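You operate a simulated robot arm through the tools that you are given. There is no shell and no other tool.

You run a simulated robot arm. Do the job below in one go: nothing can be reset, and whatever is moved stays where it is left.

TASK
Strain the jug's milk into the can through a sound disc.
Fine: lay the clean, whole disc in the strainer, the ring on it, pour it all and put the jug back. Set down upright: milk jug.

The check looks at the end state, three seconds after you hand in, the way a careful person would. Anything else that was tipped, shoved, dropped, spilled or broken makes it a failure.

THE ROBOT
A 6-joint arm with a two-finger gripper, fixed in place. Base frame: the origin is on the floor under the middle of its stand, x ahead of it, y to its left, z up; the work surface is at about z = 0.74. Lengths are in m, angles in rad, forces in N, time in s.
It reaches about 1.417 m from its shoulder. Its first joint turns from -2.897 to 2.897 rad. Payload 3.43 kg.
The TCP is the grasp point between the finger pads, 0.02 m short of the fingertips. In the tool frame z runs along the fingers and y along their closing line. The gripper opens to 0.19 m; its body begins 0.248 m behind the TCP.
Orientation is that of the tool frame in the base frame, as a unit quaternion [x, y, z, w]. With the fingers straight down and closing along the base's y, the tool's x points along the base's -x, its y along +y and its z along -z.

THE INTERFACE
- The arm moves only by the tool apply_moves. Its argument "motion" is a list of rows, each a list of 3 entries, a list of its own where there are three numbers: the shift along the base's x, y, z in m, then the turn, a rotation vector about the base's x, y, z in rad, then the gripper command, from -1 (shut) to 1 (fully open), values between in proportion. In form: [[[dx, dy, dz], [ax, ay, az], claw], ...]. A call has 1 to 20 rows; each row is the pose to reach, as a shift and turn from the pose commanded when the call began. A row lasts 0.2 s, in which the tool goes at most 0.05 m and 0.15 rad; a call with a longer step from one row to the next is refused whole, and so is a gripper value outside its range. Where a pose cannot be reached the arm comes as near as it can. A force on the tool above 40 N (or 10 N above the force at the start of the call, whichever is more), or a blocked arm, ends the call early, and 0.2 s more pass. Each finger travels about 0.153 m/s and halts on what it meets, pressing with about 25 N; the grip force reading is that of the motor and also rises with nothing between the fingers. The clock runs only during rows and for 0.2 s after the last one: add rows that repeat a pose to give the fingers time. It gives the time, the measured TCP pose, the force on the tool (base axes), the opening and the grip force at its end, in the units of the frame above (readings bear some noise), with the torque about the TCP (base axes, N m) and any sound that the robot's microphone picked up.
- Cameras (640 x 400 px; columns grow to the right, rows downward): "scene" is fixed at [0.2186, 0.6508, 1.323]; the picture's right is [-0.95, -0.31, 0.00], its down [-0.06, 0.17, -0.98] and it looks along [0.30, -0.94, -0.18] (base axes); focal length 335 px, centre (320, 200). "wrist" rides on the gripper at [0.07, -0.008, -0.288] in the tool frame; the picture's right is [0.12, 0.99, 0.00], its down [-0.96, 0.12, -0.25] and it looks along [-0.25, 0.03, 0.97] (tool axes); focal length 261 px, centre (320, 200). There is no depth. A picture from a camera that has moved, and an enlarged one, comes with that camera's place and axes in the base frame and with its lens.
- snapshot(camera): a new picture of that camera. No time passes.
- lift_body(by): moves the trunk up (or, below 0, down) by that many m; the arm rides with it, the base frame stays. It gives what a move gives, with no picture.
- zoom(camera, box): a new picture of the part [left, top, right, bottom] of that camera's present view, enlarged. No time passes.
- job_done(): hands the job in; it is judged then, once.

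Nothing tells you positions but the pictures and the camera data. Unless the task says otherwise, let go and move clear before handing in.

The tools are called after "Emit:" as a command line: name --argument value ..., lists and objects as JSON in quotes. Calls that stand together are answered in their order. apply_moves: Moves the arm, as the interface text tells. Its arguments: {"type":"object","properties":{"motion":{"type":"array"}},"required":["motion"]} The other tools are called the same way: lift_body (by) moves the trunk up or down; snapshot (camera) takes a picture; zoom (camera, box) takes an enlarged picture of a part of a camera's view; job_done () hands the job in.

At the start:

```text
clock: 0.0
tool_pos: [0.5796, -0.4563, 1.3844]
ee_rot: [0.0, 1.0, 0.0, 0.0]
contact_force: [0.3, -0.1, -0.6]
torque: [-0.01, 0.03, 0.0]
gripper_width: 0.1902
grip_force: 0.0
trunk travel left (down, up): [-0.375, 0.065]
```

scene: 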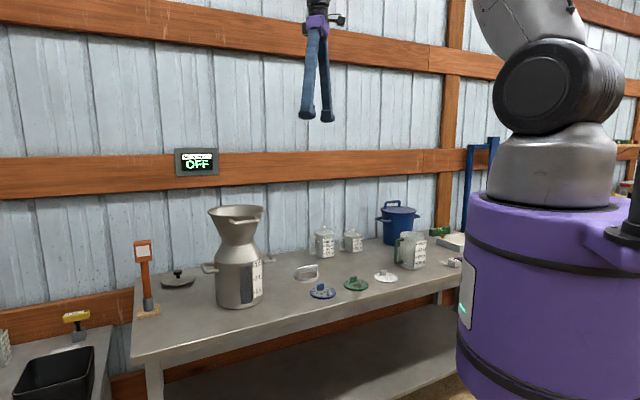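
wrist: 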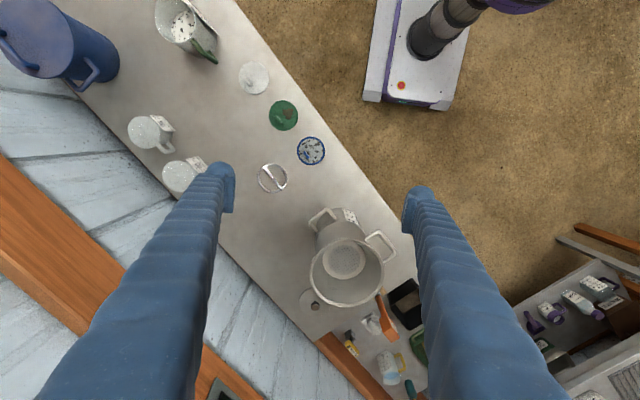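

I see a bench with a milk can topped by a strainer, a ring, three discs (blue-patterned, green, white), jugs and a display reading OFF. I'll look closer before I move anything.

Emit:
zoom --camera "scene" --box '[280, 220, 480, 320]'

Emit:
zoom --camera "scene" --box '[120, 180, 300, 320]'

Emit:
zoom --camera "wrist" --box '[220, 40, 340, 200]'

Emit:
zoom --camera "wrist" --box '[290, 190, 430, 320]'

Emit:
zoom --camera "wrist" --box '[120, 0, 280, 100]'

```text
3.20 times, centred on (380, 270) of scene
camera zoom: at [0.2186, 0.6508, 1.323], right [-0.95, -0.31, 0.0], down [-0.06, 0.17, -0.98], along [0.3, -0.94, -0.18], focal length 1073 px, centre (128, -24)
```

zoom: 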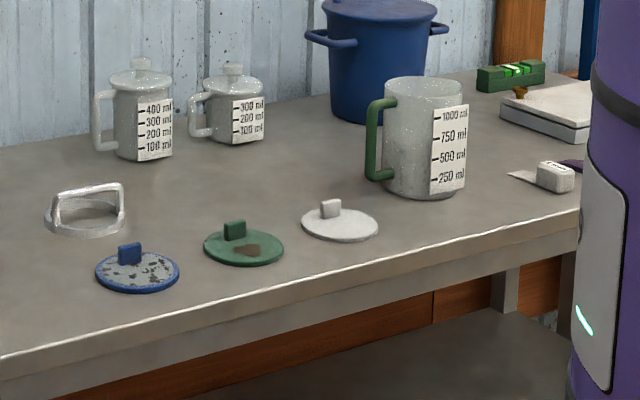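

```text
2.86 times, centred on (210, 250) of scene
camera zoom: at [0.2186, 0.6508, 1.323], right [-0.95, -0.31, 0.0], down [-0.06, 0.17, -0.98], along [0.3, -0.94, -0.18], focal length 958 px, centre (634, 57)
```

zoom: 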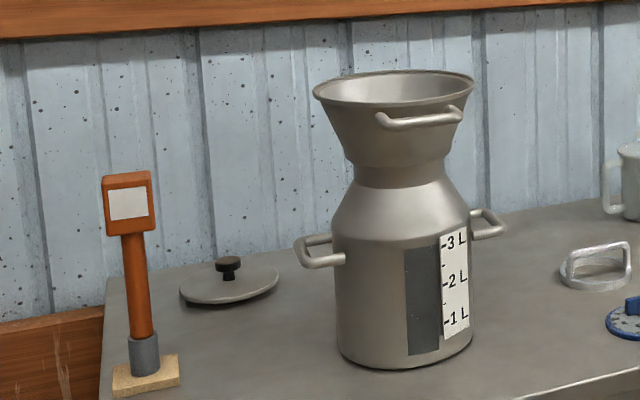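

```text
2.50 times, centred on (280, 120) of wrist
camera zoom: at [0.5109, -0.4638, 1.6752], right [-0.12, 0.99, 0.0], down [0.96, 0.12, 0.25], along [0.25, 0.03, -0.97], focal length 652 px, centre (420, 400)
```

zoom: 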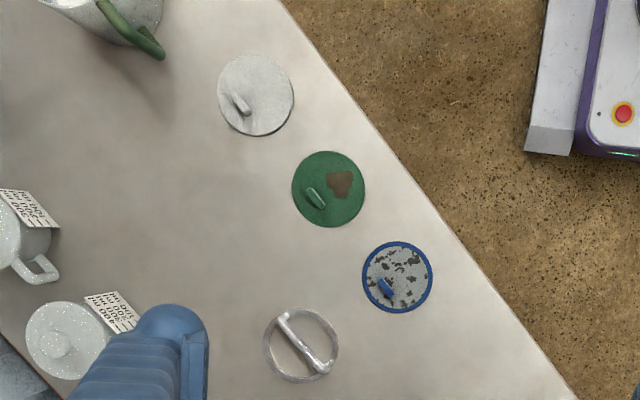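

```text
3.08 times, centred on (360, 255) of wrist
camera zoom: at [0.5109, -0.4638, 1.6752], right [-0.12, 0.99, 0.0], down [0.96, 0.12, 0.25], along [0.25, 0.03, -0.97], focal length 802 px, centre (197, 31)
```

zoom: 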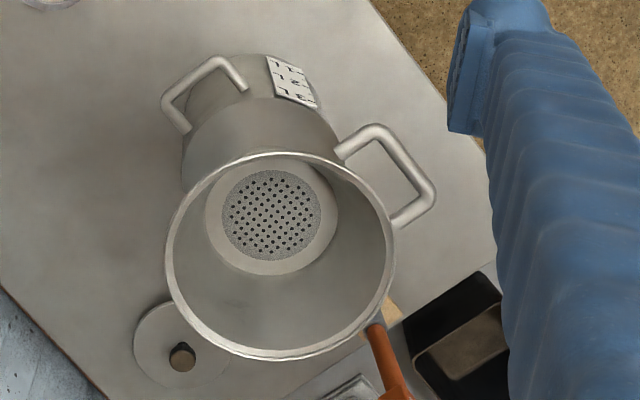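

```text
4.00 times, centred on (200, 50) of wrist
camera zoom: at [0.5109, -0.4638, 1.6752], right [-0.12, 0.99, 0.0], down [0.96, 0.12, 0.25], along [0.25, 0.03, -0.97], focal length 1043 px, centre (800, 800)
```

zoom: 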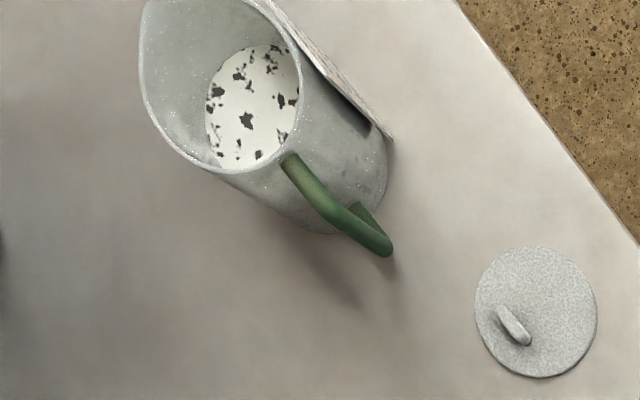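

The white disc looks the likeliest to be clean, since the green one is stained and the blue one is speckled. Next I'll zoom in on the discs, the display and the jug.

Emit:
zoom --camera "scene" --box '[300, 260, 410, 305]'

Emit:
zoom --camera "scene" --box '[165, 140, 230, 180]'

Emit:
zoom --camera "scene" --box '[380, 220, 450, 280]'

Emit:
zoom --camera "wrist" --box '[235, 60, 335, 170]'

Emit:
zoom --camera "scene" --box '[0, 300, 120, 400]'

Emit:
zoom --camera "scene" --box '[195, 195, 280, 315]'

```text
5.82 times, centred on (355, 282) of scene
camera zoom: at [0.2186, 0.6508, 1.323], right [-0.95, -0.31, 0.0], down [-0.06, 0.17, -0.98], along [0.3, -0.94, -0.18], focal length 1951 px, centre (116, -280)
```

zoom: 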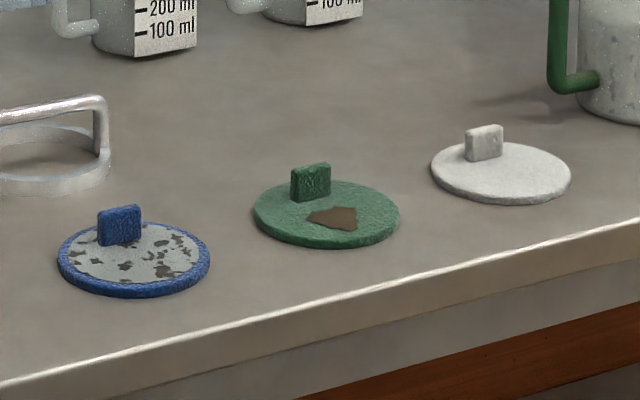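

```text
9.85 times, centred on (198, 160) of scene
camera zoom: at [0.2186, 0.6508, 1.323], right [-0.95, -0.31, 0.0], down [-0.06, 0.17, -0.98], along [0.3, -0.94, -0.18], focal length 3302 px, centre (1526, 594)
```

zoom: 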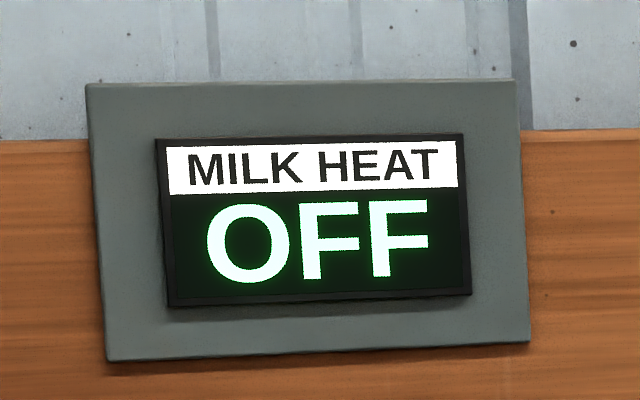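

```text
6.67 times, centred on (415, 250) of scene
camera zoom: at [0.2186, 0.6508, 1.323], right [-0.95, -0.31, 0.0], down [-0.06, 0.17, -0.98], along [0.3, -0.94, -0.18], focal length 2236 px, centre (-313, -133)
```

zoom: 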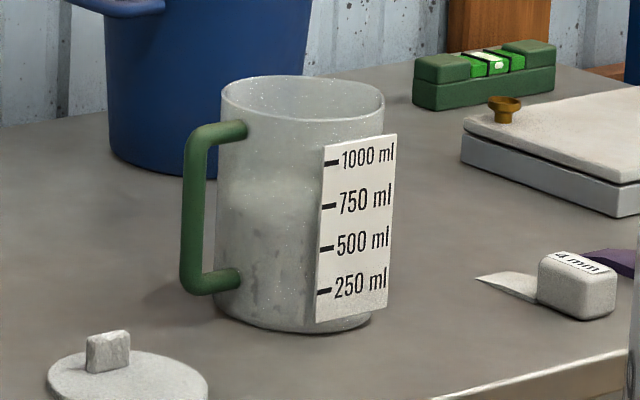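

```text
3.64 times, centred on (285, 115) of wrist
camera zoom: at [0.5109, -0.4638, 1.6752], right [-0.12, 0.99, 0.0], down [0.96, 0.12, 0.25], along [0.25, 0.03, -0.97], focal length 948 px, centre (447, 509)
```

zoom: 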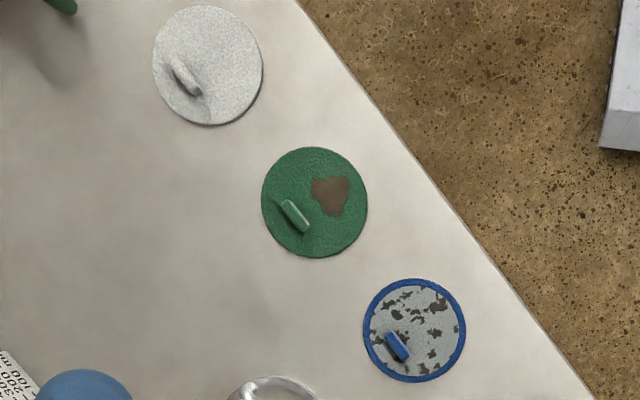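

```text
4.00 times, centred on (60, 350) of scene
camera zoom: at [0.2186, 0.6508, 1.323], right [-0.95, -0.31, 0.0], down [-0.06, 0.17, -0.98], along [0.3, -0.94, -0.18], focal length 1341 px, centre (1360, -400)
```

zoom: 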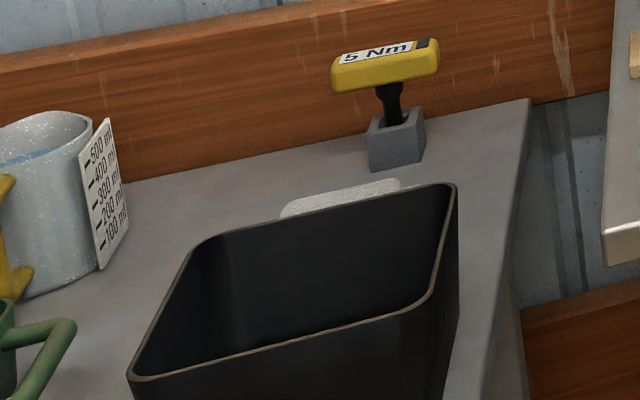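

```text
3.33 times, centred on (238, 255) of scene
camera zoom: at [0.2186, 0.6508, 1.323], right [-0.95, -0.31, 0.0], down [-0.06, 0.17, -0.98], along [0.3, -0.94, -0.18], focal length 1118 px, centre (595, 17)
```

zoom: 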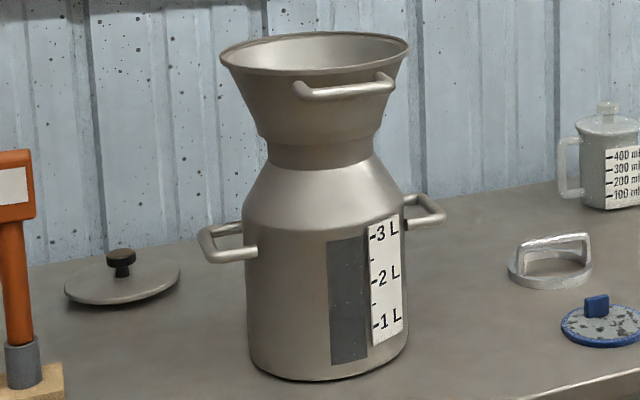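

The white disc looks clean and whole; the blue one is holed and the green one has a brown patch. I'm moving above the white disc, at about (0.37, -0.71), with the fingers turned to close across its tab, to check it up close.

Emit:
apply_moves --motion '[[[-0.0167, -0.022, -0.0278], [0, 0, 0.0655], 1], [[-0.0333, -0.044, -0.0557], [0, 0, 0.131], 1], [[-0.05, -0.066, -0.0835], [0, 0, 0.196], 1], [[-0.0667, -0.088, -0.111], [0, 0, 0.262], 1], [[-0.0833, -0.11, -0.139], [0, 0, 0.327], 1], [[-0.1, -0.132, -0.167], [0, 0, 0.393], 1], [[-0.1167, -0.154, -0.195], [0, 0, 0.458], 1], [[-0.133, -0.176, -0.223], [0, 0, 0.524], 1], [[-0.15, -0.198, -0.25], [0, 0, 0.589], 1], [[-0.167, -0.22, -0.278], [0, 0, 0.654], 1], [[-0.183, -0.242, -0.306], [0, 0, 0.72], 1], [[-0.2, -0.264, -0.334], [0, 0, 0.7854], 1], [[-0.2, -0.264, -0.334], [0, 0, 0.7854], 1]]'

Emit:
snapshot --camera "wrist"

Emit:
snapshot --camera "scene"

```text
clock: 2.8
tool_pos: [0.3793, -0.7207, 1.0492]
ee_rot: [-0.384, 0.923, 0.0, 0.0]
contact_force: [-0.3, 0.2, -0.1]
torque: [0.03, 0.03, -0.01]
gripper_width: 0.19
grip_force: 0.1
trunk travel left (down, up): [-0.375, 0.065]
```

```text
taken
camera wrist: at [0.3359, -0.7771, 1.3398], right [-0.79, 0.62, 0.0], down [0.6, 0.76, 0.25], along [0.15, 0.19, -0.97], focal length 261 px, centre (320, 200)
```

wrist: 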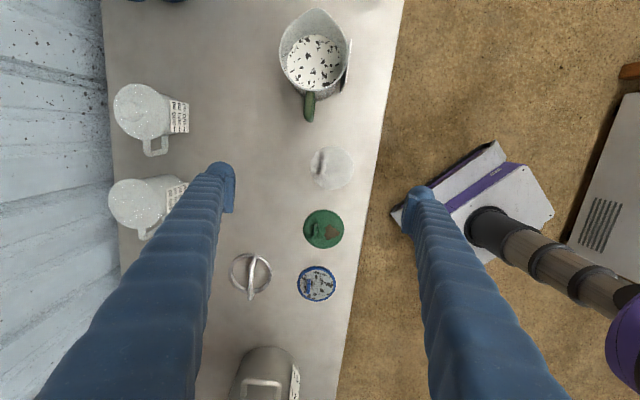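

```text
taken
```

scene: 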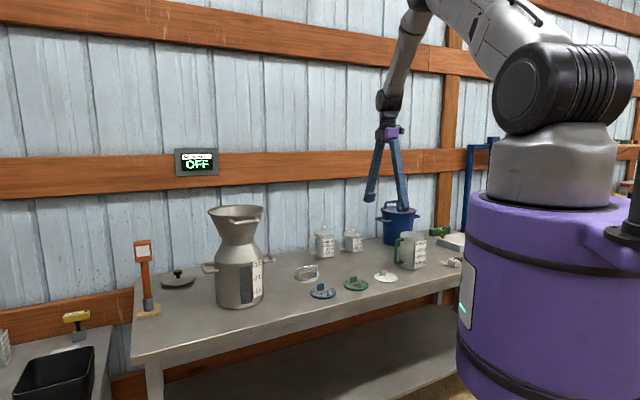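

Now I'll zoom in on the disc and the surrounding items from this closer view.

Emit:
zoom --camera "wrist" --box '[293, 143, 373, 193]'

Emit:
zoom --camera "wrist" --box '[220, 190, 348, 310]'

Emit:
zoom --camera "wrist" --box '[256, 0, 384, 125]'

```text
8.00 times, centred on (333, 168) of wrist
camera zoom: at [0.3359, -0.7771, 1.3398], right [-0.79, 0.62, 0.0], down [0.6, 0.76, 0.25], along [0.15, 0.19, -0.97], focal length 2085 px, centre (216, 456)
```

zoom: 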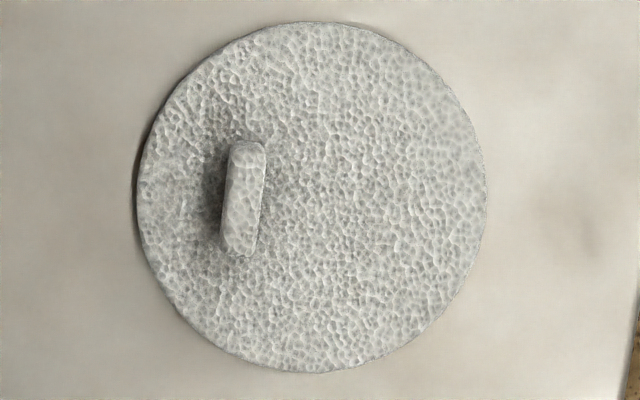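

```text
3.33 times, centred on (284, 250) of wrist
camera zoom: at [0.3359, -0.7771, 1.3398], right [-0.79, 0.62, 0.0], down [0.6, 0.76, 0.25], along [0.15, 0.19, -0.97], focal length 869 px, centre (440, 33)
```

zoom: 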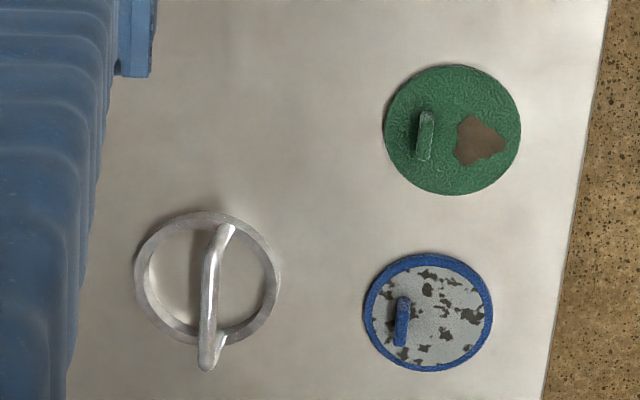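

```text
3.20 times, centred on (320, 62) of wrist
camera zoom: at [0.3359, -0.7771, 1.3398], right [-0.79, 0.62, 0.0], down [0.6, 0.76, 0.25], along [0.15, 0.19, -0.97], focal length 834 px, centre (320, 640)
```

zoom: 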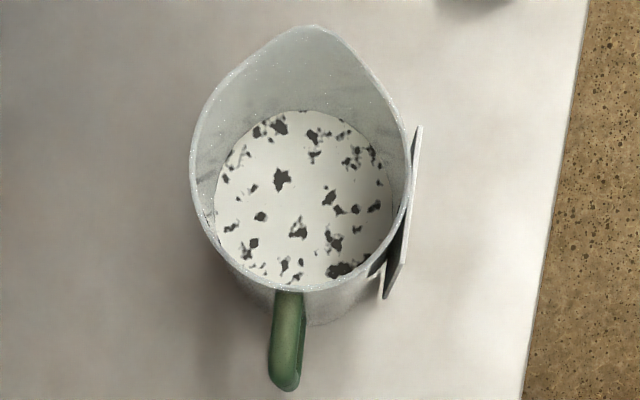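

The white disc is clean and whole, about 0.10 m across, with its tab off-centre near (0.376, -0.714). Before I pick it up, I'll look straight down into the strainer, whose rim is near (0.846, -0.354, 1.075), to measure the seat.

Emit:
apply_moves --motion '[[[0.033, 0.027, 0.02], [0, 0, 0], 1], [[0.066, 0.054, 0.04], [0, 0, 0], 1], [[0.1, 0.082, 0.06], [0, 0, 0], 1], [[0.133, 0.109, 0.08], [0, 0, 0], 1], [[0.166, 0.136, 0.1], [0, 0, 0], 1], [[0.2, 0.164, 0.12], [0, 0, 0], 1], [[0.233, 0.191, 0.14], [0, 0, 0], 1], [[0.266, 0.218, 0.16], [0, 0, 0], 1], [[0.3, 0.246, 0.17], [0, 0, 0], 1], [[0.333, 0.273, 0.18], [0, 0, 0], 1], [[0.366, 0.3, 0.19], [0, 0, 0], 1], [[0.4, 0.328, 0.2], [0, 0, 0], 1], [[0.433, 0.355, 0.2], [0, 0, 0], 1], [[0.466, 0.382, 0.2], [0, 0, 0], 1], [[0.5, 0.41, 0.2], [0, 0, 0], 1], [[0.5, 0.41, 0.2], [0, 0, 0], 1]]'

Emit:
snapshot --camera "wrist"

```text
clock: 6.2
tool_pos: [0.8793, -0.3098, 1.2556]
ee_rot: [-0.382, 0.924, 0.0, 0.0]
contact_force: [-0.1, 0.4, 0.5]
torque: [-0.02, -0.09, 0.0]
gripper_width: 0.19
grip_force: 0.0
trunk travel left (down, up): [-0.375, 0.065]
```

```text
taken
camera wrist: at [0.8366, -0.3652, 1.5464], right [-0.79, 0.62, 0.0], down [0.6, 0.76, 0.25], along [0.15, 0.19, -0.97], focal length 261 px, centre (320, 200)
```

wrist: 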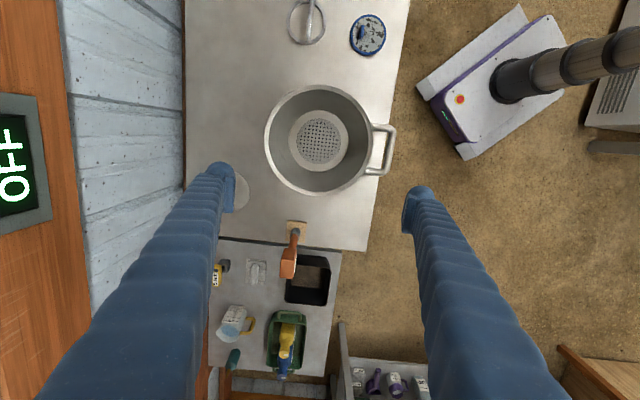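

Emit:
zoom --camera "wrist" --box '[256, 78, 400, 204]'

Emit:
zoom --camera "wrist" --box '[280, 105, 360, 175]'

Emit:
zoom --camera "wrist" --box '[270, 0, 410, 70]'

```text
3.17 times, centred on (328, 141) of wrist
camera zoom: at [0.8366, -0.3652, 1.5464], right [-0.79, 0.62, 0.0], down [0.6, 0.76, 0.25], along [0.15, 0.19, -0.97], focal length 827 px, centre (295, 387)
```

zoom: 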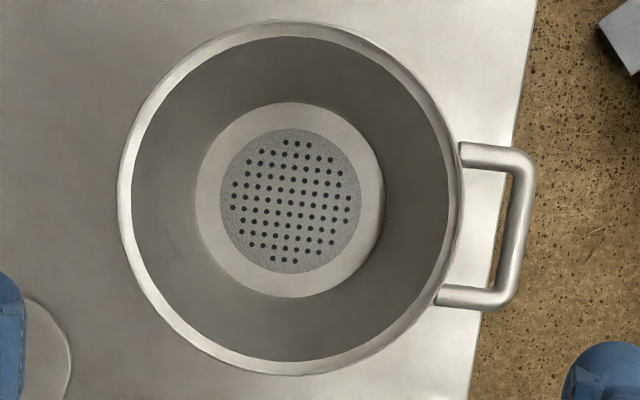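

```text
5.71 times, centred on (320, 140) of wrist
camera zoom: at [0.8366, -0.3652, 1.5464], right [-0.79, 0.62, 0.0], down [0.6, 0.76, 0.25], along [0.15, 0.19, -0.97], focal length 1489 px, centre (320, 543)
```

zoom: 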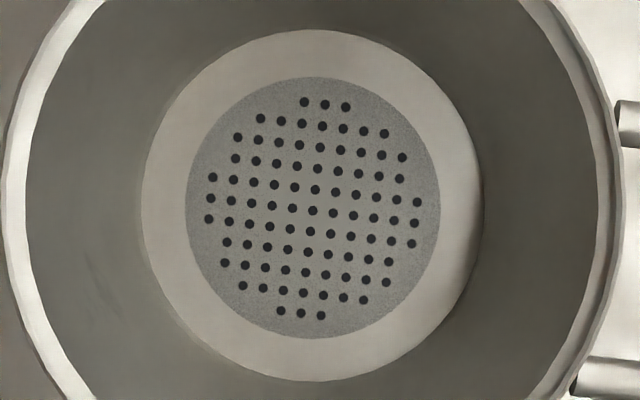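

```text
4.57 times, centred on (340, 35) of wrist
camera zoom: at [0.8366, -0.3652, 1.5464], right [-0.79, 0.62, 0.0], down [0.6, 0.76, 0.25], along [0.15, 0.19, -0.97], focal length 1192 px, centre (229, 954)
```

zoom: 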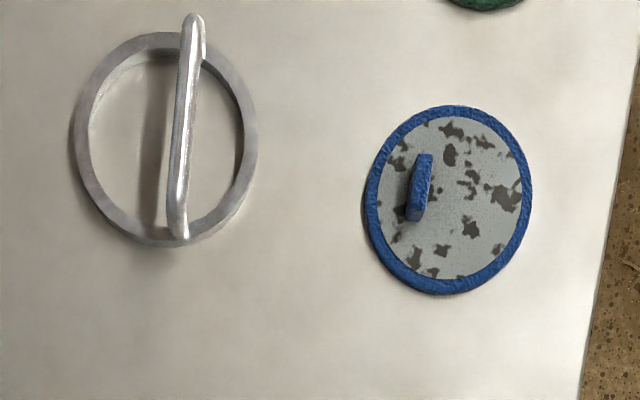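

The seat is centred near (0.8475, -0.3555) at z of about 1.00, about 0.12 m across, with a 0.09 m perforated zone that the disc will cover. I'll check the size of the fingertips next.

Emit:
zoom --camera "wrist" --box '[180, 140, 280, 220]'

Emit:
zoom --camera "wrist" --box '[370, 160, 470, 240]'

Emit:
snapshot --camera "scene"

```text
5.00 times, centred on (230, 180) of wrist
camera zoom: at [0.8366, -0.3652, 1.5464], right [-0.79, 0.62, 0.0], down [0.6, 0.76, 0.25], along [0.15, 0.19, -0.97], focal length 1303 px, centre (770, 300)
```

zoom: 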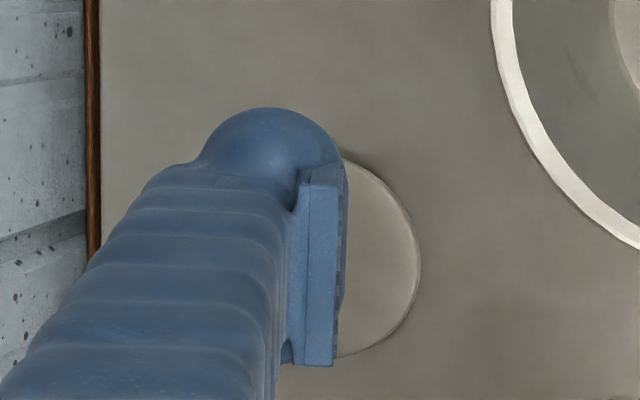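

```text
5.00 times, centred on (420, 200) of wrist
camera zoom: at [0.8366, -0.3652, 1.5464], right [-0.79, 0.62, 0.0], down [0.6, 0.76, 0.25], along [0.15, 0.19, -0.97], focal length 1303 px, centre (-180, 200)
```

zoom: 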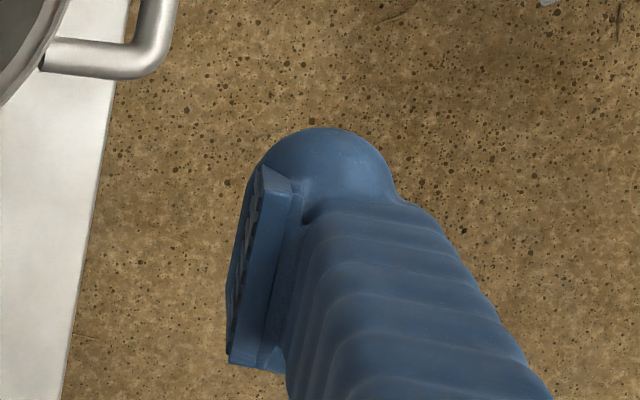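

```text
taken
```

scene: 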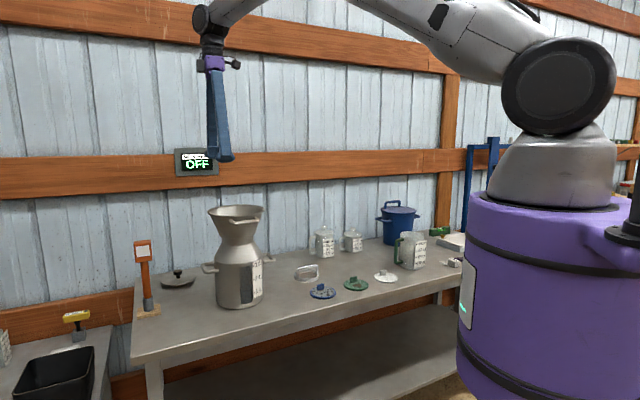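

The fingertips are about 0.03 m thick, so I'll grip the tab near its top. I'm heading back over the white disc with the fingers part-closed.

Emit:
apply_moves --motion '[[[0, 0, 0], [0, 0, 0], 1]]'

Emit:
apply_moves --motion '[[[-0.0336, -0.0269, -0.0], [0, 0, 0], 0.6], [[-0.0671, -0.0538, -0.0], [0, 0, 0], 0.2], [[-0.1007, -0.0807, -0.02], [0, 0, 0], 0], [[-0.1342, -0.1076, -0.04], [0, 0, 0], -0.3], [[-0.1678, -0.1345, -0.06], [0, 0, 0], -0.4], [[-0.2014, -0.1614, -0.08], [0, 0, 0], -0.4], [[-0.2349, -0.1883, -0.1], [0, 0, 0], -0.4], [[-0.2685, -0.2152, -0.12], [0, 0, 0], -0.4], [[-0.302, -0.2421, -0.14], [0, 0, 0], -0.4], [[-0.3356, -0.2691, -0.16], [0, 0, 0], -0.4], [[-0.3692, -0.296, -0.18], [0, 0, 0], -0.4], [[-0.4027, -0.3229, -0.2], [0, 0, 0], -0.4], [[-0.4363, -0.3498, -0.22], [0, 0, 0], -0.4], [[-0.4698, -0.3767, -0.24], [0, 0, 0], -0.4], [[-0.5036, -0.4037, -0.26], [0, 0, 0], -0.4], [[-0.5036, -0.4037, -0.3], [0, 0, 0], -0.4], [[-0.5036, -0.4037, -0.34], [0, 0, 0], -0.4], [[-0.5036, -0.4037, -0.36], [0, 0, 0], -0.4], [[-0.5036, -0.4037, -0.36], [0, 0, 0], -0.4], [[-0.5036, -0.4037, -0.36], [0, 0, 0], -0.4]]'

Emit:
snapshot --camera "wrist"

Emit:
snapshot --camera "scene"

```text
clock: 6.6
tool_pos: [0.8817, -0.3092, 1.2557]
ee_rot: [-0.383, 0.924, 0.0, 0.001]
contact_force: [-1.0, 0.1, 0.1]
torque: [-0.05, -0.1, -0.01]
gripper_width: 0.1904
grip_force: 0.0
trunk travel left (down, up): [-0.375, 0.065]
```

```text
clock: 10.8
tool_pos: [0.3771, -0.713, 0.8916]
ee_rot: [-0.382, 0.924, 0.0, 0.0]
contact_force: [0.2, 0.1, 0.2]
torque: [0.02, 0.01, 0.02]
gripper_width: 0.057
grip_force: 0.0
trunk travel left (down, up): [-0.375, 0.065]
```

```text
taken
camera wrist: at [0.3336, -0.7692, 1.1815], right [-0.79, 0.62, 0.0], down [0.6, 0.76, 0.25], along [0.15, 0.19, -0.97], focal length 261 px, centre (320, 200)
```

wrist: 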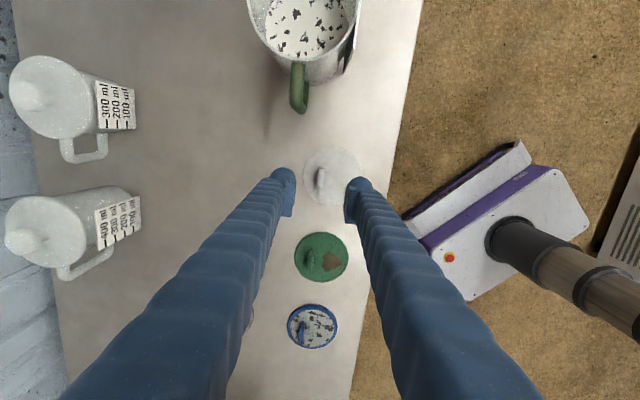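

```text
taken
```

scene: 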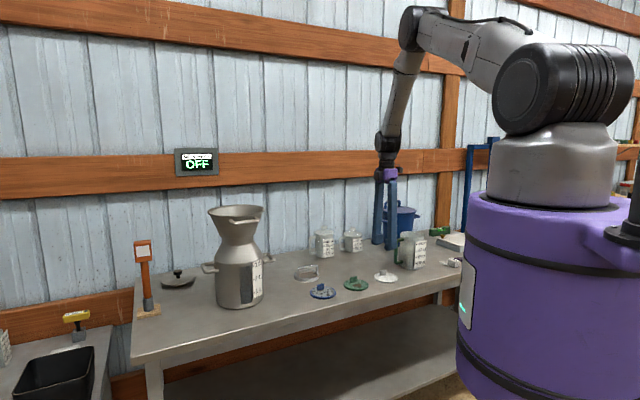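

The gripper is right over the tab with the fingers about 0.057 m apart. I'll zoom in to check the alignment before going down.

Emit:
zoom --camera "wrist" --box '[270, 140, 370, 220]'

Emit:
zoom --camera "scene" --box '[360, 220, 430, 290]'

```text
5.00 times, centred on (320, 180) of wrist
camera zoom: at [0.3336, -0.7692, 1.1815], right [-0.79, 0.62, 0.0], down [0.6, 0.76, 0.25], along [0.15, 0.19, -0.97], focal length 1303 px, centre (320, 300)
```

zoom: 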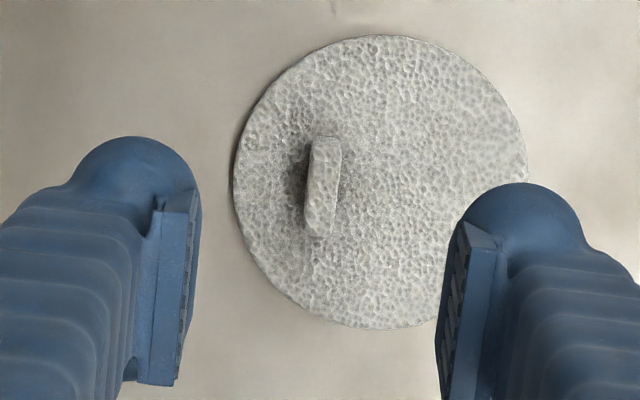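

```text
5.71 times, centred on (395, 255) of scene
camera zoom: at [0.2186, 0.6508, 1.323], right [-0.95, -0.31, 0.0], down [-0.06, 0.17, -0.98], along [0.3, -0.94, -0.18], focal length 1916 px, centre (-109, -114)
```

zoom: 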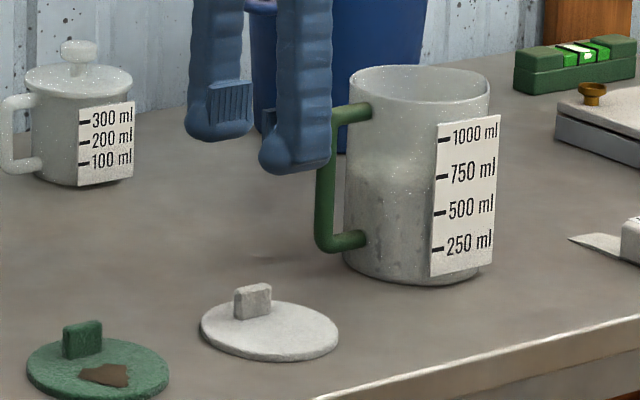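

The tab sits midway between the fingers. I'll go straight down so the tips stop just above the disc, then close on the tab.

Emit:
apply_moves --motion '[[[-0.0005, -0.001, -0.04], [0, 0, 0], -0.4], [[-0.001, -0.0015, -0.08], [0, 0, 0], -0.4], [[-0.001, -0.0015, -0.1], [0, 0, 0], -0.4], [[-0.001, -0.0015, -0.11], [0, 0, 0], -0.4], [[-0.001, -0.0015, -0.1165], [0, 0, 0], -0.4], [[-0.001, -0.0015, -0.1165], [0, 0, 0], -0.4]]'

Emit:
zoom --camera "wrist" --box '[270, 140, 370, 220]'

Emit:
zoom --camera "scene" --box '[350, 240, 420, 290]'

```text
clock: 12.2
tool_pos: [0.3754, -0.7143, 0.7751]
ee_rot: [-0.383, 0.924, 0.001, 0.0]
contact_force: [0.9, -0.1, -0.6]
torque: [0.01, -0.03, 0.02]
gripper_width: 0.0569
grip_force: 0.0
trunk travel left (down, up): [-0.375, 0.065]
```

```text
5.00 times, centred on (320, 180) of wrist
camera zoom: at [0.3329, -0.7695, 1.0647], right [-0.79, 0.62, 0.0], down [0.6, 0.76, 0.25], along [0.15, 0.19, -0.97], focal length 1303 px, centre (320, 300)
```

zoom: 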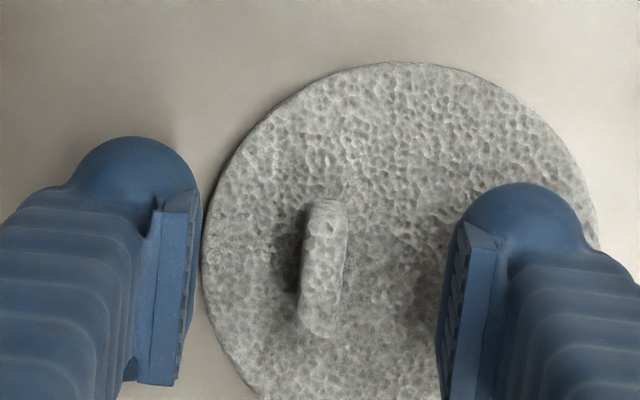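

```text
8.00 times, centred on (385, 265) of scene
camera zoom: at [0.2186, 0.6508, 1.323], right [-0.95, -0.31, 0.0], down [-0.06, 0.17, -0.98], along [0.3, -0.94, -0.18], focal length 2683 px, centre (-200, -320)
```

zoom: 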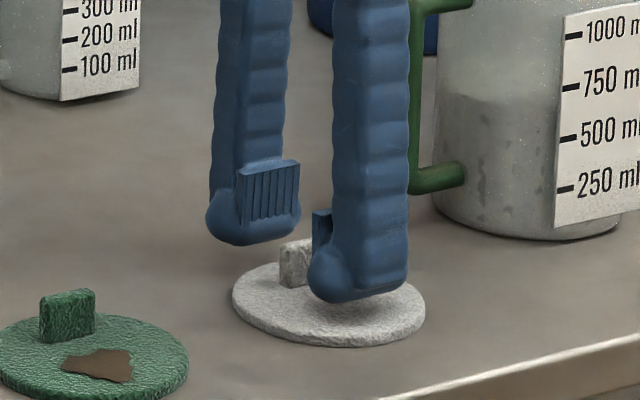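

The ribbed pads start a little above the tips, so I'll go 5 mm lower and then close on the tab.

Emit:
apply_moves --motion '[[[0, 0, -0.003], [0, 0, 0], -0.4], [[0, 0, -0.0055], [0, 0, 0], -0.4], [[0, 0, -0.0055], [0, 0, 0], -0.4], [[0, 0, -0.0055], [0, 0, 0], -0.6], [[0, 0, -0.0055], [0, 0, 0], -0.8], [[0, 0, -0.0055], [0, 0, 0], -1], [[0, 0, -0.0055], [0, 0, 0], -1], [[0, 0, -0.0055], [0, 0, 0], -1], [[0, 0, -0.0055], [0, 0, 0], -1]]'

Emit:
zoom --camera "wrist" --box '[270, 140, 370, 220]'

Emit:
zoom --camera "scene" --box '[350, 240, 420, 290]'

```text
clock: 14.2
tool_pos: [0.3752, -0.7143, 0.7693]
ee_rot: [-0.382, 0.924, 0.0, 0.0]
contact_force: [0.2, 0.9, -0.3]
torque: [-0.01, -0.03, 0.02]
gripper_width: 0.008
grip_force: 25.2
trunk travel left (down, up): [-0.375, 0.065]
```

```text
5.00 times, centred on (320, 180) of wrist
camera zoom: at [0.3326, -0.77, 1.0586], right [-0.79, 0.62, 0.0], down [0.6, 0.76, 0.25], along [0.15, 0.19, -0.97], focal length 1303 px, centre (320, 300)
```

zoom: 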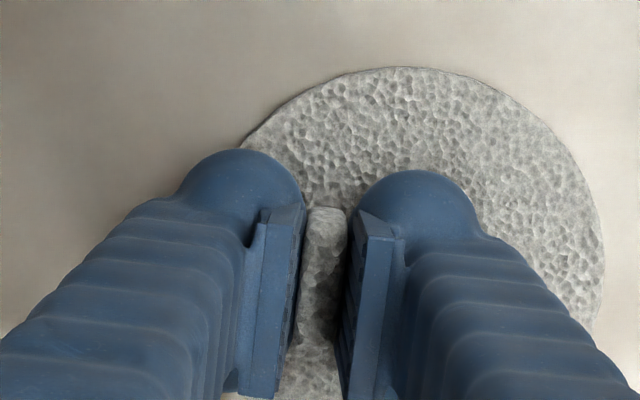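

```text
8.00 times, centred on (385, 265) of scene
camera zoom: at [0.2186, 0.6508, 1.323], right [-0.95, -0.31, 0.0], down [-0.06, 0.17, -0.98], along [0.3, -0.94, -0.18], focal length 2683 px, centre (-200, -320)
```

zoom: 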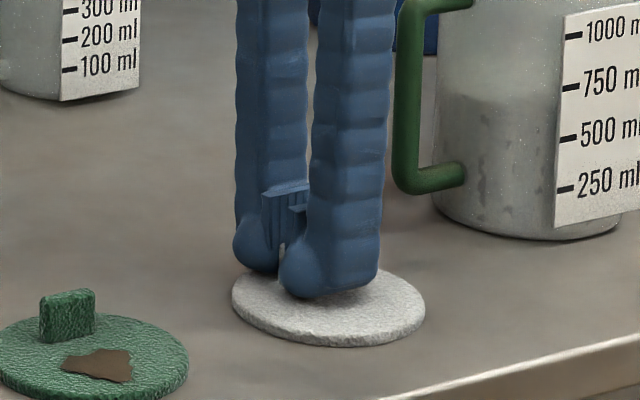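

The tab is held at 0.008 m wide. I'll lift it a little and check that the disc comes up level.

Emit:
apply_moves --motion '[[[0, 0, 0.01], [0, 0, 0], -1], [[0, 0, 0.03], [0, 0, 0], -1], [[0, 0, 0.06], [0, 0, 0], -1], [[0, 0, 0.1], [0, 0, 0], -1], [[0, 0, 0.14], [0, 0, 0], -1], [[0, 0, 0.18], [0, 0, 0], -1], [[0, 0, 0.2], [0, 0, 0], -1], [[0, 0, 0.2], [0, 0, 0], -1]]'

Emit:
zoom --camera "scene" --box '[340, 200, 440, 290]'

Emit:
zoom --camera "wrist" --box '[270, 140, 370, 220]'

```text
clock: 16.0
tool_pos: [0.3751, -0.7158, 0.9702]
ee_rot: [-0.382, 0.924, 0.0, 0.0]
contact_force: [0.5, 0.4, -0.5]
torque: [0.02, 0.01, 0.04]
gripper_width: 0.0081
grip_force: 24.3
trunk travel left (down, up): [-0.375, 0.065]
```

```text
4.44 times, centred on (390, 245) of scene
camera zoom: at [0.2186, 0.6508, 1.323], right [-0.95, -0.31, 0.0], down [-0.06, 0.17, -0.98], along [0.3, -0.94, -0.18], focal length 1490 px, centre (9, 0)
```

zoom: 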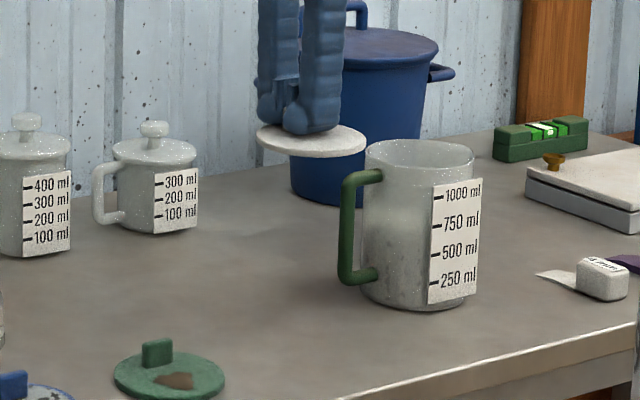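

```text
5.00 times, centred on (320, 180) of wrist
camera zoom: at [0.3321, -0.7709, 1.261], right [-0.79, 0.62, 0.0], down [0.6, 0.76, 0.25], along [0.15, 0.2, -0.97], focal length 1303 px, centre (320, 300)
```

zoom: 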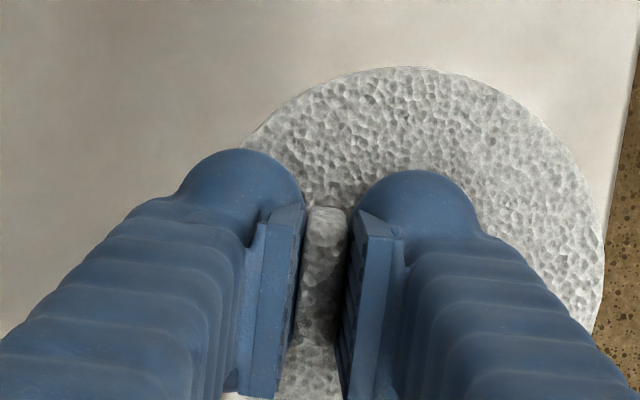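

The disc is up and level. I'm carrying it to just above the strainer so its centre sits over the seat centre.

Emit:
apply_moves --motion '[[[0.01, 0.007, 0.02], [0, 0, 0], -1], [[0.03, 0.021, 0.05], [0, 0, 0], -1], [[0.06, 0.043, 0.08], [0, 0, 0], -1], [[0.094, 0.067, 0.105], [0, 0, 0], -1], [[0.129, 0.092, 0.125], [0, 0, 0], -1], [[0.164, 0.117, 0.145], [0, 0, 0], -1], [[0.2, 0.142, 0.165], [0, 0, 0], -1], [[0.236, 0.168, 0.18], [0, 0, 0], -1], [[0.272, 0.194, 0.187], [0, 0, 0], -1], [[0.308, 0.219, 0.187], [0, 0, 0], -1], [[0.344, 0.245, 0.187], [0, 0, 0], -1], [[0.38, 0.271, 0.187], [0, 0, 0], -1], [[0.415, 0.296, 0.187], [0, 0, 0], -1], [[0.445, 0.317, 0.187], [0, 0, 0], -1], [[0.47, 0.335, 0.187], [0, 0, 0], -1], [[0.481, 0.3425, 0.187], [0, 0, 0], -1], [[0.486, 0.346, 0.187], [0, 0, 0], -1], [[0.486, 0.346, 0.187], [0, 0, 0], -1], [[0.486, 0.346, 0.187], [0, 0, 0], -1]]'

Emit:
snapshot --camera "wrist"

Emit:
zoom --camera "scene" --box '[180, 150, 300, 250]'

```text
clock: 20.0
tool_pos: [0.8602, -0.3686, 1.1568]
ee_rot: [-0.382, 0.924, 0.0, 0.001]
contact_force: [0.5, -1.1, 1.0]
torque: [0.03, -0.01, -0.02]
gripper_width: 0.0085
grip_force: 25.1
trunk travel left (down, up): [-0.375, 0.065]
```

```text
taken
camera wrist: at [0.8177, -0.4253, 1.4463], right [-0.79, 0.62, 0.0], down [0.6, 0.76, 0.25], along [0.15, 0.19, -0.97], focal length 261 px, centre (320, 200)
```

wrist: 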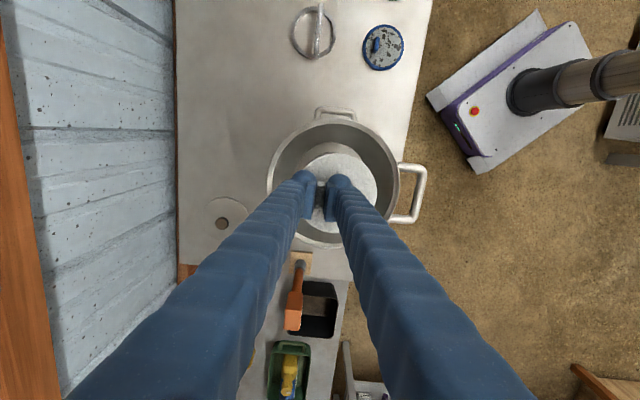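

```text
4.00 times, centred on (240, 200) of scene
camera zoom: at [0.2186, 0.6508, 1.323], right [-0.95, -0.31, 0.0], down [-0.06, 0.17, -0.98], along [0.3, -0.94, -0.18], focal length 1341 px, centre (640, 200)
```

zoom: 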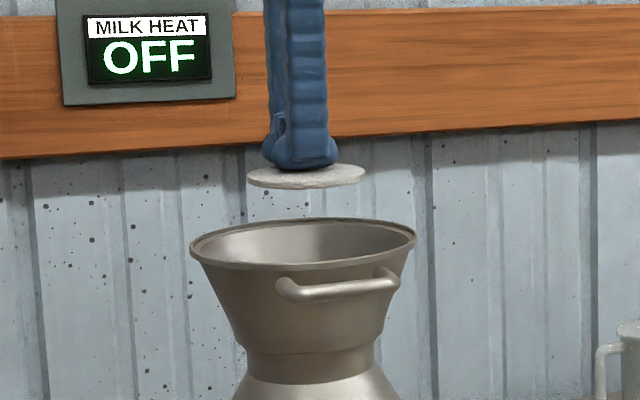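

I'll check that the disc is concentric with the seat before lowering it.

Emit:
zoom --camera "wrist" --box '[260, 105, 420, 245]'

Emit:
zoom --camera "scene" --box '[205, 185, 275, 240]'

```text
2.86 times, centred on (340, 175) of wrist
camera zoom: at [0.8177, -0.4253, 1.4463], right [-0.79, 0.62, 0.0], down [0.6, 0.76, 0.25], along [0.15, 0.19, -0.97], focal length 745 px, centre (263, 271)
```

zoom: 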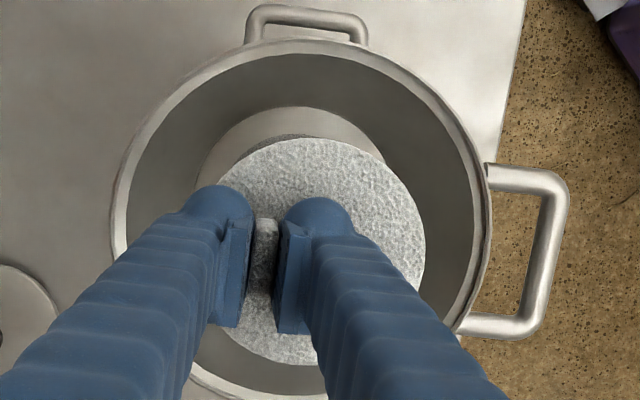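

```text
7.27 times, centred on (240, 212) of scene
camera zoom: at [0.2186, 0.6508, 1.323], right [-0.95, -0.31, 0.0], down [-0.06, 0.17, -0.98], along [0.3, -0.94, -0.18], focal length 2439 px, centre (902, 109)
```

zoom: 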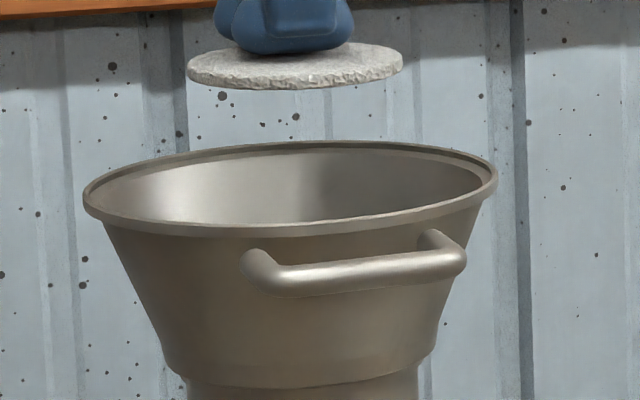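

The disc is within a few millimetres of the seat's centre line. I'll shift it slightly and lower it partway into the strainer.

Emit:
apply_moves --motion '[[[0.0035, 0.001, 0], [0, 0, 0], -1], [[0.0035, 0.001, -0.03], [0, 0, 0], -1], [[0.0035, 0.001, -0.06], [0, 0, 0], -1], [[0.0035, 0.001, -0.085], [0, 0, 0], -1], [[0.0035, 0.001, -0.1], [0, 0, 0], -1], [[0.0035, 0.001, -0.108], [0, 0, 0], -1], [[0.0035, 0.001, -0.108], [0, 0, 0], -1]]'

Emit:
zoom --camera "wrist" --box '[260, 105, 420, 245]'

```text
clock: 21.6
tool_pos: [0.8659, -0.3685, 1.0469]
ee_rot: [-0.383, 0.924, 0.0, 0.0]
contact_force: [-0.5, 0.0, 0.2]
torque: [0.0, -0.05, 0.02]
gripper_width: 0.0081
grip_force: 25.3
trunk travel left (down, up): [-0.375, 0.065]
```

```text
2.86 times, centred on (340, 175) of wrist
camera zoom: at [0.8231, -0.4244, 1.3376], right [-0.79, 0.62, 0.0], down [0.6, 0.76, 0.25], along [0.15, 0.19, -0.97], focal length 745 px, centre (263, 271)
```

zoom: 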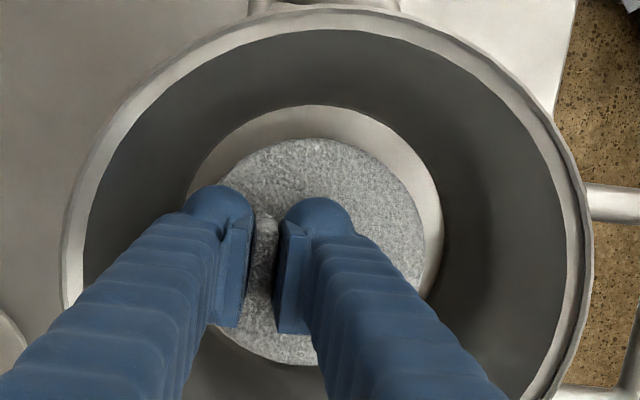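

The disc is inside the cone and within about 2 mm of centre. I'll lower it in small steps and watch the force.

Emit:
apply_moves --motion '[[[-0.002, 0.0005, -0.004], [0, 0, 0], -1], [[-0.002, 0.0005, -0.008], [0, 0, 0], -1], [[-0.002, 0.0005, -0.01], [0, 0, 0], -1], [[-0.002, 0.0005, -0.01], [0, 0, 0], -1]]'

Emit:
apply_moves --motion '[[[0, 0, -0.002], [0, 0, 0], -1], [[0, 0, -0.004], [0, 0, 0], -1], [[0, 0, -0.004], [0, 0, 0], -1]]'

```text
clock: 22.6
tool_pos: [0.8646, -0.3655, 1.0377]
ee_rot: [-0.382, 0.924, 0.0, 0.0]
contact_force: [-0.7, -0.7, -0.9]
torque: [-0.01, 0.02, -0.01]
gripper_width: 0.0083
grip_force: 25.4
trunk travel left (down, up): [-0.375, 0.065]
```

```text
clock: 23.4
tool_pos: [0.8636, -0.3666, 1.0344]
ee_rot: [-0.383, 0.924, 0.001, 0.0]
contact_force: [0.8, -0.3, -0.7]
torque: [0.01, -0.02, 0.0]
gripper_width: 0.0082
grip_force: 25.0
trunk travel left (down, up): [-0.375, 0.065]
```

There's no contact yet, so I'll keep going down 2 mm at a time.

Emit:
apply_moves --motion '[[[0, 0, -0.002], [0, 0, 0], -1], [[0, 0, -0.002], [0, 0, 0], -1]]'

Emit:
apply_moves --motion '[[[0, 0, -0.002], [0, 0, 0], -1], [[0, 0, -0.002], [0, 0, 0], -1]]'

Emit:
zoom --camera "wrist" --box '[260, 105, 420, 245]'

```text
clock: 24.0
tool_pos: [0.863, -0.365, 1.0322]
ee_rot: [-0.383, 0.924, 0.0, 0.0]
contact_force: [0.1, -0.5, -0.7]
torque: [-0.02, -0.02, -0.01]
gripper_width: 0.0082
grip_force: 24.6
trunk travel left (down, up): [-0.375, 0.065]
```

```text
clock: 24.6
tool_pos: [0.8637, -0.3652, 1.0302]
ee_rot: [-0.383, 0.924, 0.0, 0.0]
contact_force: [-0.8, -0.1, -0.1]
torque: [0.02, 0.0, 0.01]
gripper_width: 0.008
grip_force: 24.6
trunk travel left (down, up): [-0.375, 0.065]
```

```text
2.86 times, centred on (340, 175) of wrist
camera zoom: at [0.8202, -0.4221, 1.3202], right [-0.79, 0.62, 0.0], down [0.6, 0.76, 0.25], along [0.15, 0.19, -0.97], focal length 745 px, centre (263, 271)
```

zoom: 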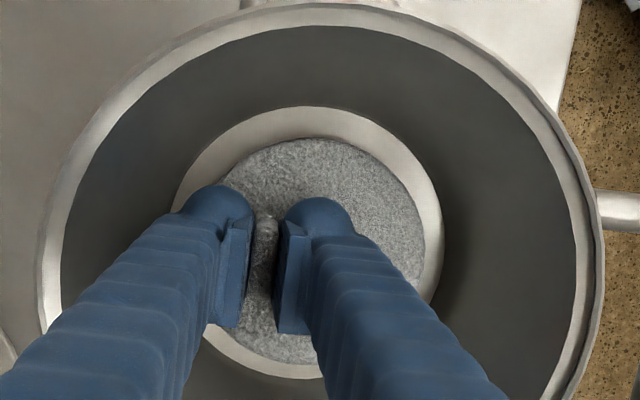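

Still no contact, and the seat looks to be nearer z of about 0.99. I'll move it 2 mm in y and keep lowering.

Emit:
apply_moves --motion '[[[0, -0.002, -0.002], [0, 0, 0], -1], [[0, -0.002, -0.003], [0, 0, 0], -1], [[0, -0.002, -0.003], [0, 0, 0], -1]]'

Emit:
apply_moves --motion '[[[0, 0, -0.002], [0, 0, 0], -1], [[0, 0, -0.002], [0, 0, 0], -1]]'

Emit:
apply_moves --motion '[[[0, 0, -0.002], [0, 0, 0], -1], [[0, 0, -0.002], [0, 0, 0], -1]]'

Emit:
zoom --camera "wrist" --box '[260, 105, 420, 245]'

```text
clock: 25.4
tool_pos: [0.8639, -0.3693, 1.0277]
ee_rot: [-0.384, 0.924, -0.001, 0.0]
contact_force: [0.1, 0.3, -0.5]
torque: [-0.03, 0.0, 0.02]
gripper_width: 0.0085
grip_force: 25.2
trunk travel left (down, up): [-0.375, 0.065]
```

```text
clock: 26.0
tool_pos: [0.8636, -0.3677, 1.0252]
ee_rot: [-0.383, 0.924, 0.0, 0.001]
contact_force: [0.3, -0.1, -0.5]
torque: [0.0, 0.03, 0.0]
gripper_width: 0.0084
grip_force: 25.0
trunk travel left (down, up): [-0.375, 0.065]
```

```text
clock: 26.6
tool_pos: [0.8647, -0.3688, 1.0248]
ee_rot: [-0.382, 0.924, 0.0, 0.0]
contact_force: [-2.4, 0.1, 9.3]
torque: [-0.04, 0.12, 0.02]
gripper_width: 0.0082
grip_force: 24.9
trunk travel left (down, up): [-0.375, 0.065]
```

```text
2.86 times, centred on (340, 175) of wrist
camera zoom: at [0.821, -0.4241, 1.3141], right [-0.79, 0.62, 0.0], down [0.6, 0.76, 0.25], along [0.15, 0.19, -0.97], focal length 745 px, centre (263, 271)
```

zoom: 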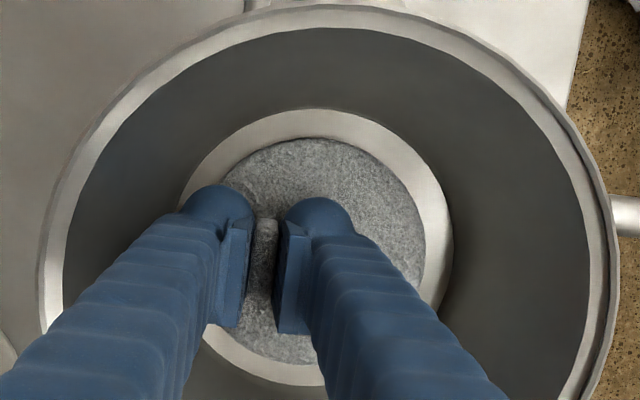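

The disc touched the seat at z of about 1.025 and looks centred. I'll ease the pressure, open slightly and lift off.

Emit:
apply_moves --motion '[[[0, 0, 0.0015], [0, 0, 0], -1], [[0, 0, 0.0015], [0, 0, 0], -0.88], [[0, 0, 0.0015], [0, 0, 0], -0.82], [[0, 0, 0.0015], [0, 0, 0], -0.82]]'

Emit:
zoom --camera "wrist" --box '[260, 105, 420, 245]'

```text
clock: 27.6
tool_pos: [0.863, -0.3686, 1.0251]
ee_rot: [-0.383, 0.924, 0.0, 0.0]
contact_force: [0.2, 0.0, 0.4]
torque: [-0.02, -0.01, -0.01]
gripper_width: 0.0172
grip_force: 0.1
trunk travel left (down, up): [-0.375, 0.065]
```

```text
2.86 times, centred on (340, 175) of wrist
camera zoom: at [0.8207, -0.4249, 1.3146], right [-0.79, 0.62, 0.0], down [0.6, 0.76, 0.25], along [0.15, 0.19, -0.97], focal length 745 px, centre (263, 271)
```

zoom: 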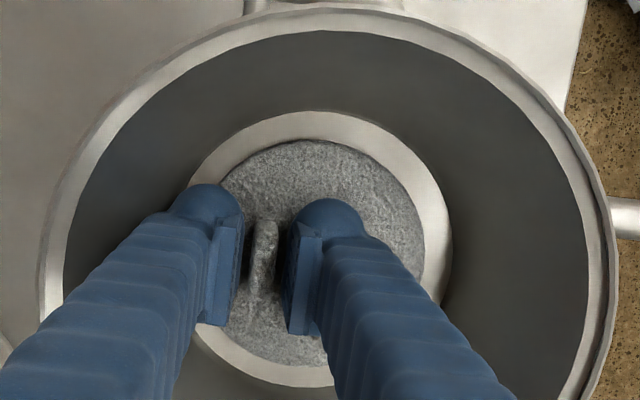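

The disc is released on the seat. I'll lift straight up and check it from above.

Emit:
apply_moves --motion '[[[0, 0, 0.01], [0, 0, 0], -0.82], [[0, 0, 0.03], [0, 0, 0], -0.82], [[0, 0, 0.06], [0, 0, 0], -0.82], [[0, 0, 0.1], [0, 0, 0], -0.7], [[0, 0, 0.14], [0, 0, 0], -0.5], [[-0.02, -0.02, 0.16], [0, 0, 0], -0.3], [[-0.04, -0.05, 0.18], [0, 0, 0], -0.1], [[-0.06, -0.08, 0.18], [0, 0, 0], -0.1], [[-0.08, -0.11, 0.18], [0, 0, 0], 0], [[-0.08, -0.11, 0.18], [0, 0, 0], 0]]'

Emit:
snapshot --camera "wrist"

```text
clock: 29.8
tool_pos: [0.7817, -0.4789, 1.2059]
ee_rot: [-0.383, 0.924, 0.001, -0.001]
contact_force: [-0.2, 0.3, 0.2]
torque: [-0.05, 0.09, 0.05]
gripper_width: 0.095
grip_force: 0.0
trunk travel left (down, up): [-0.375, 0.065]
```

```text
taken
camera wrist: at [0.7404, -0.5347, 1.4944], right [-0.79, 0.62, 0.0], down [0.6, 0.76, 0.25], along [0.15, 0.19, -0.97], focal length 261 px, centre (320, 200)
```

wrist: 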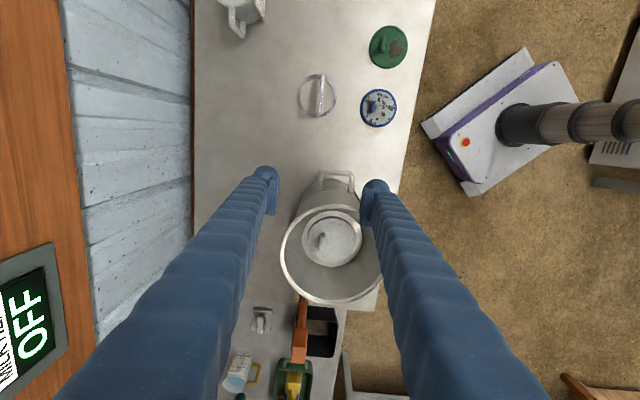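

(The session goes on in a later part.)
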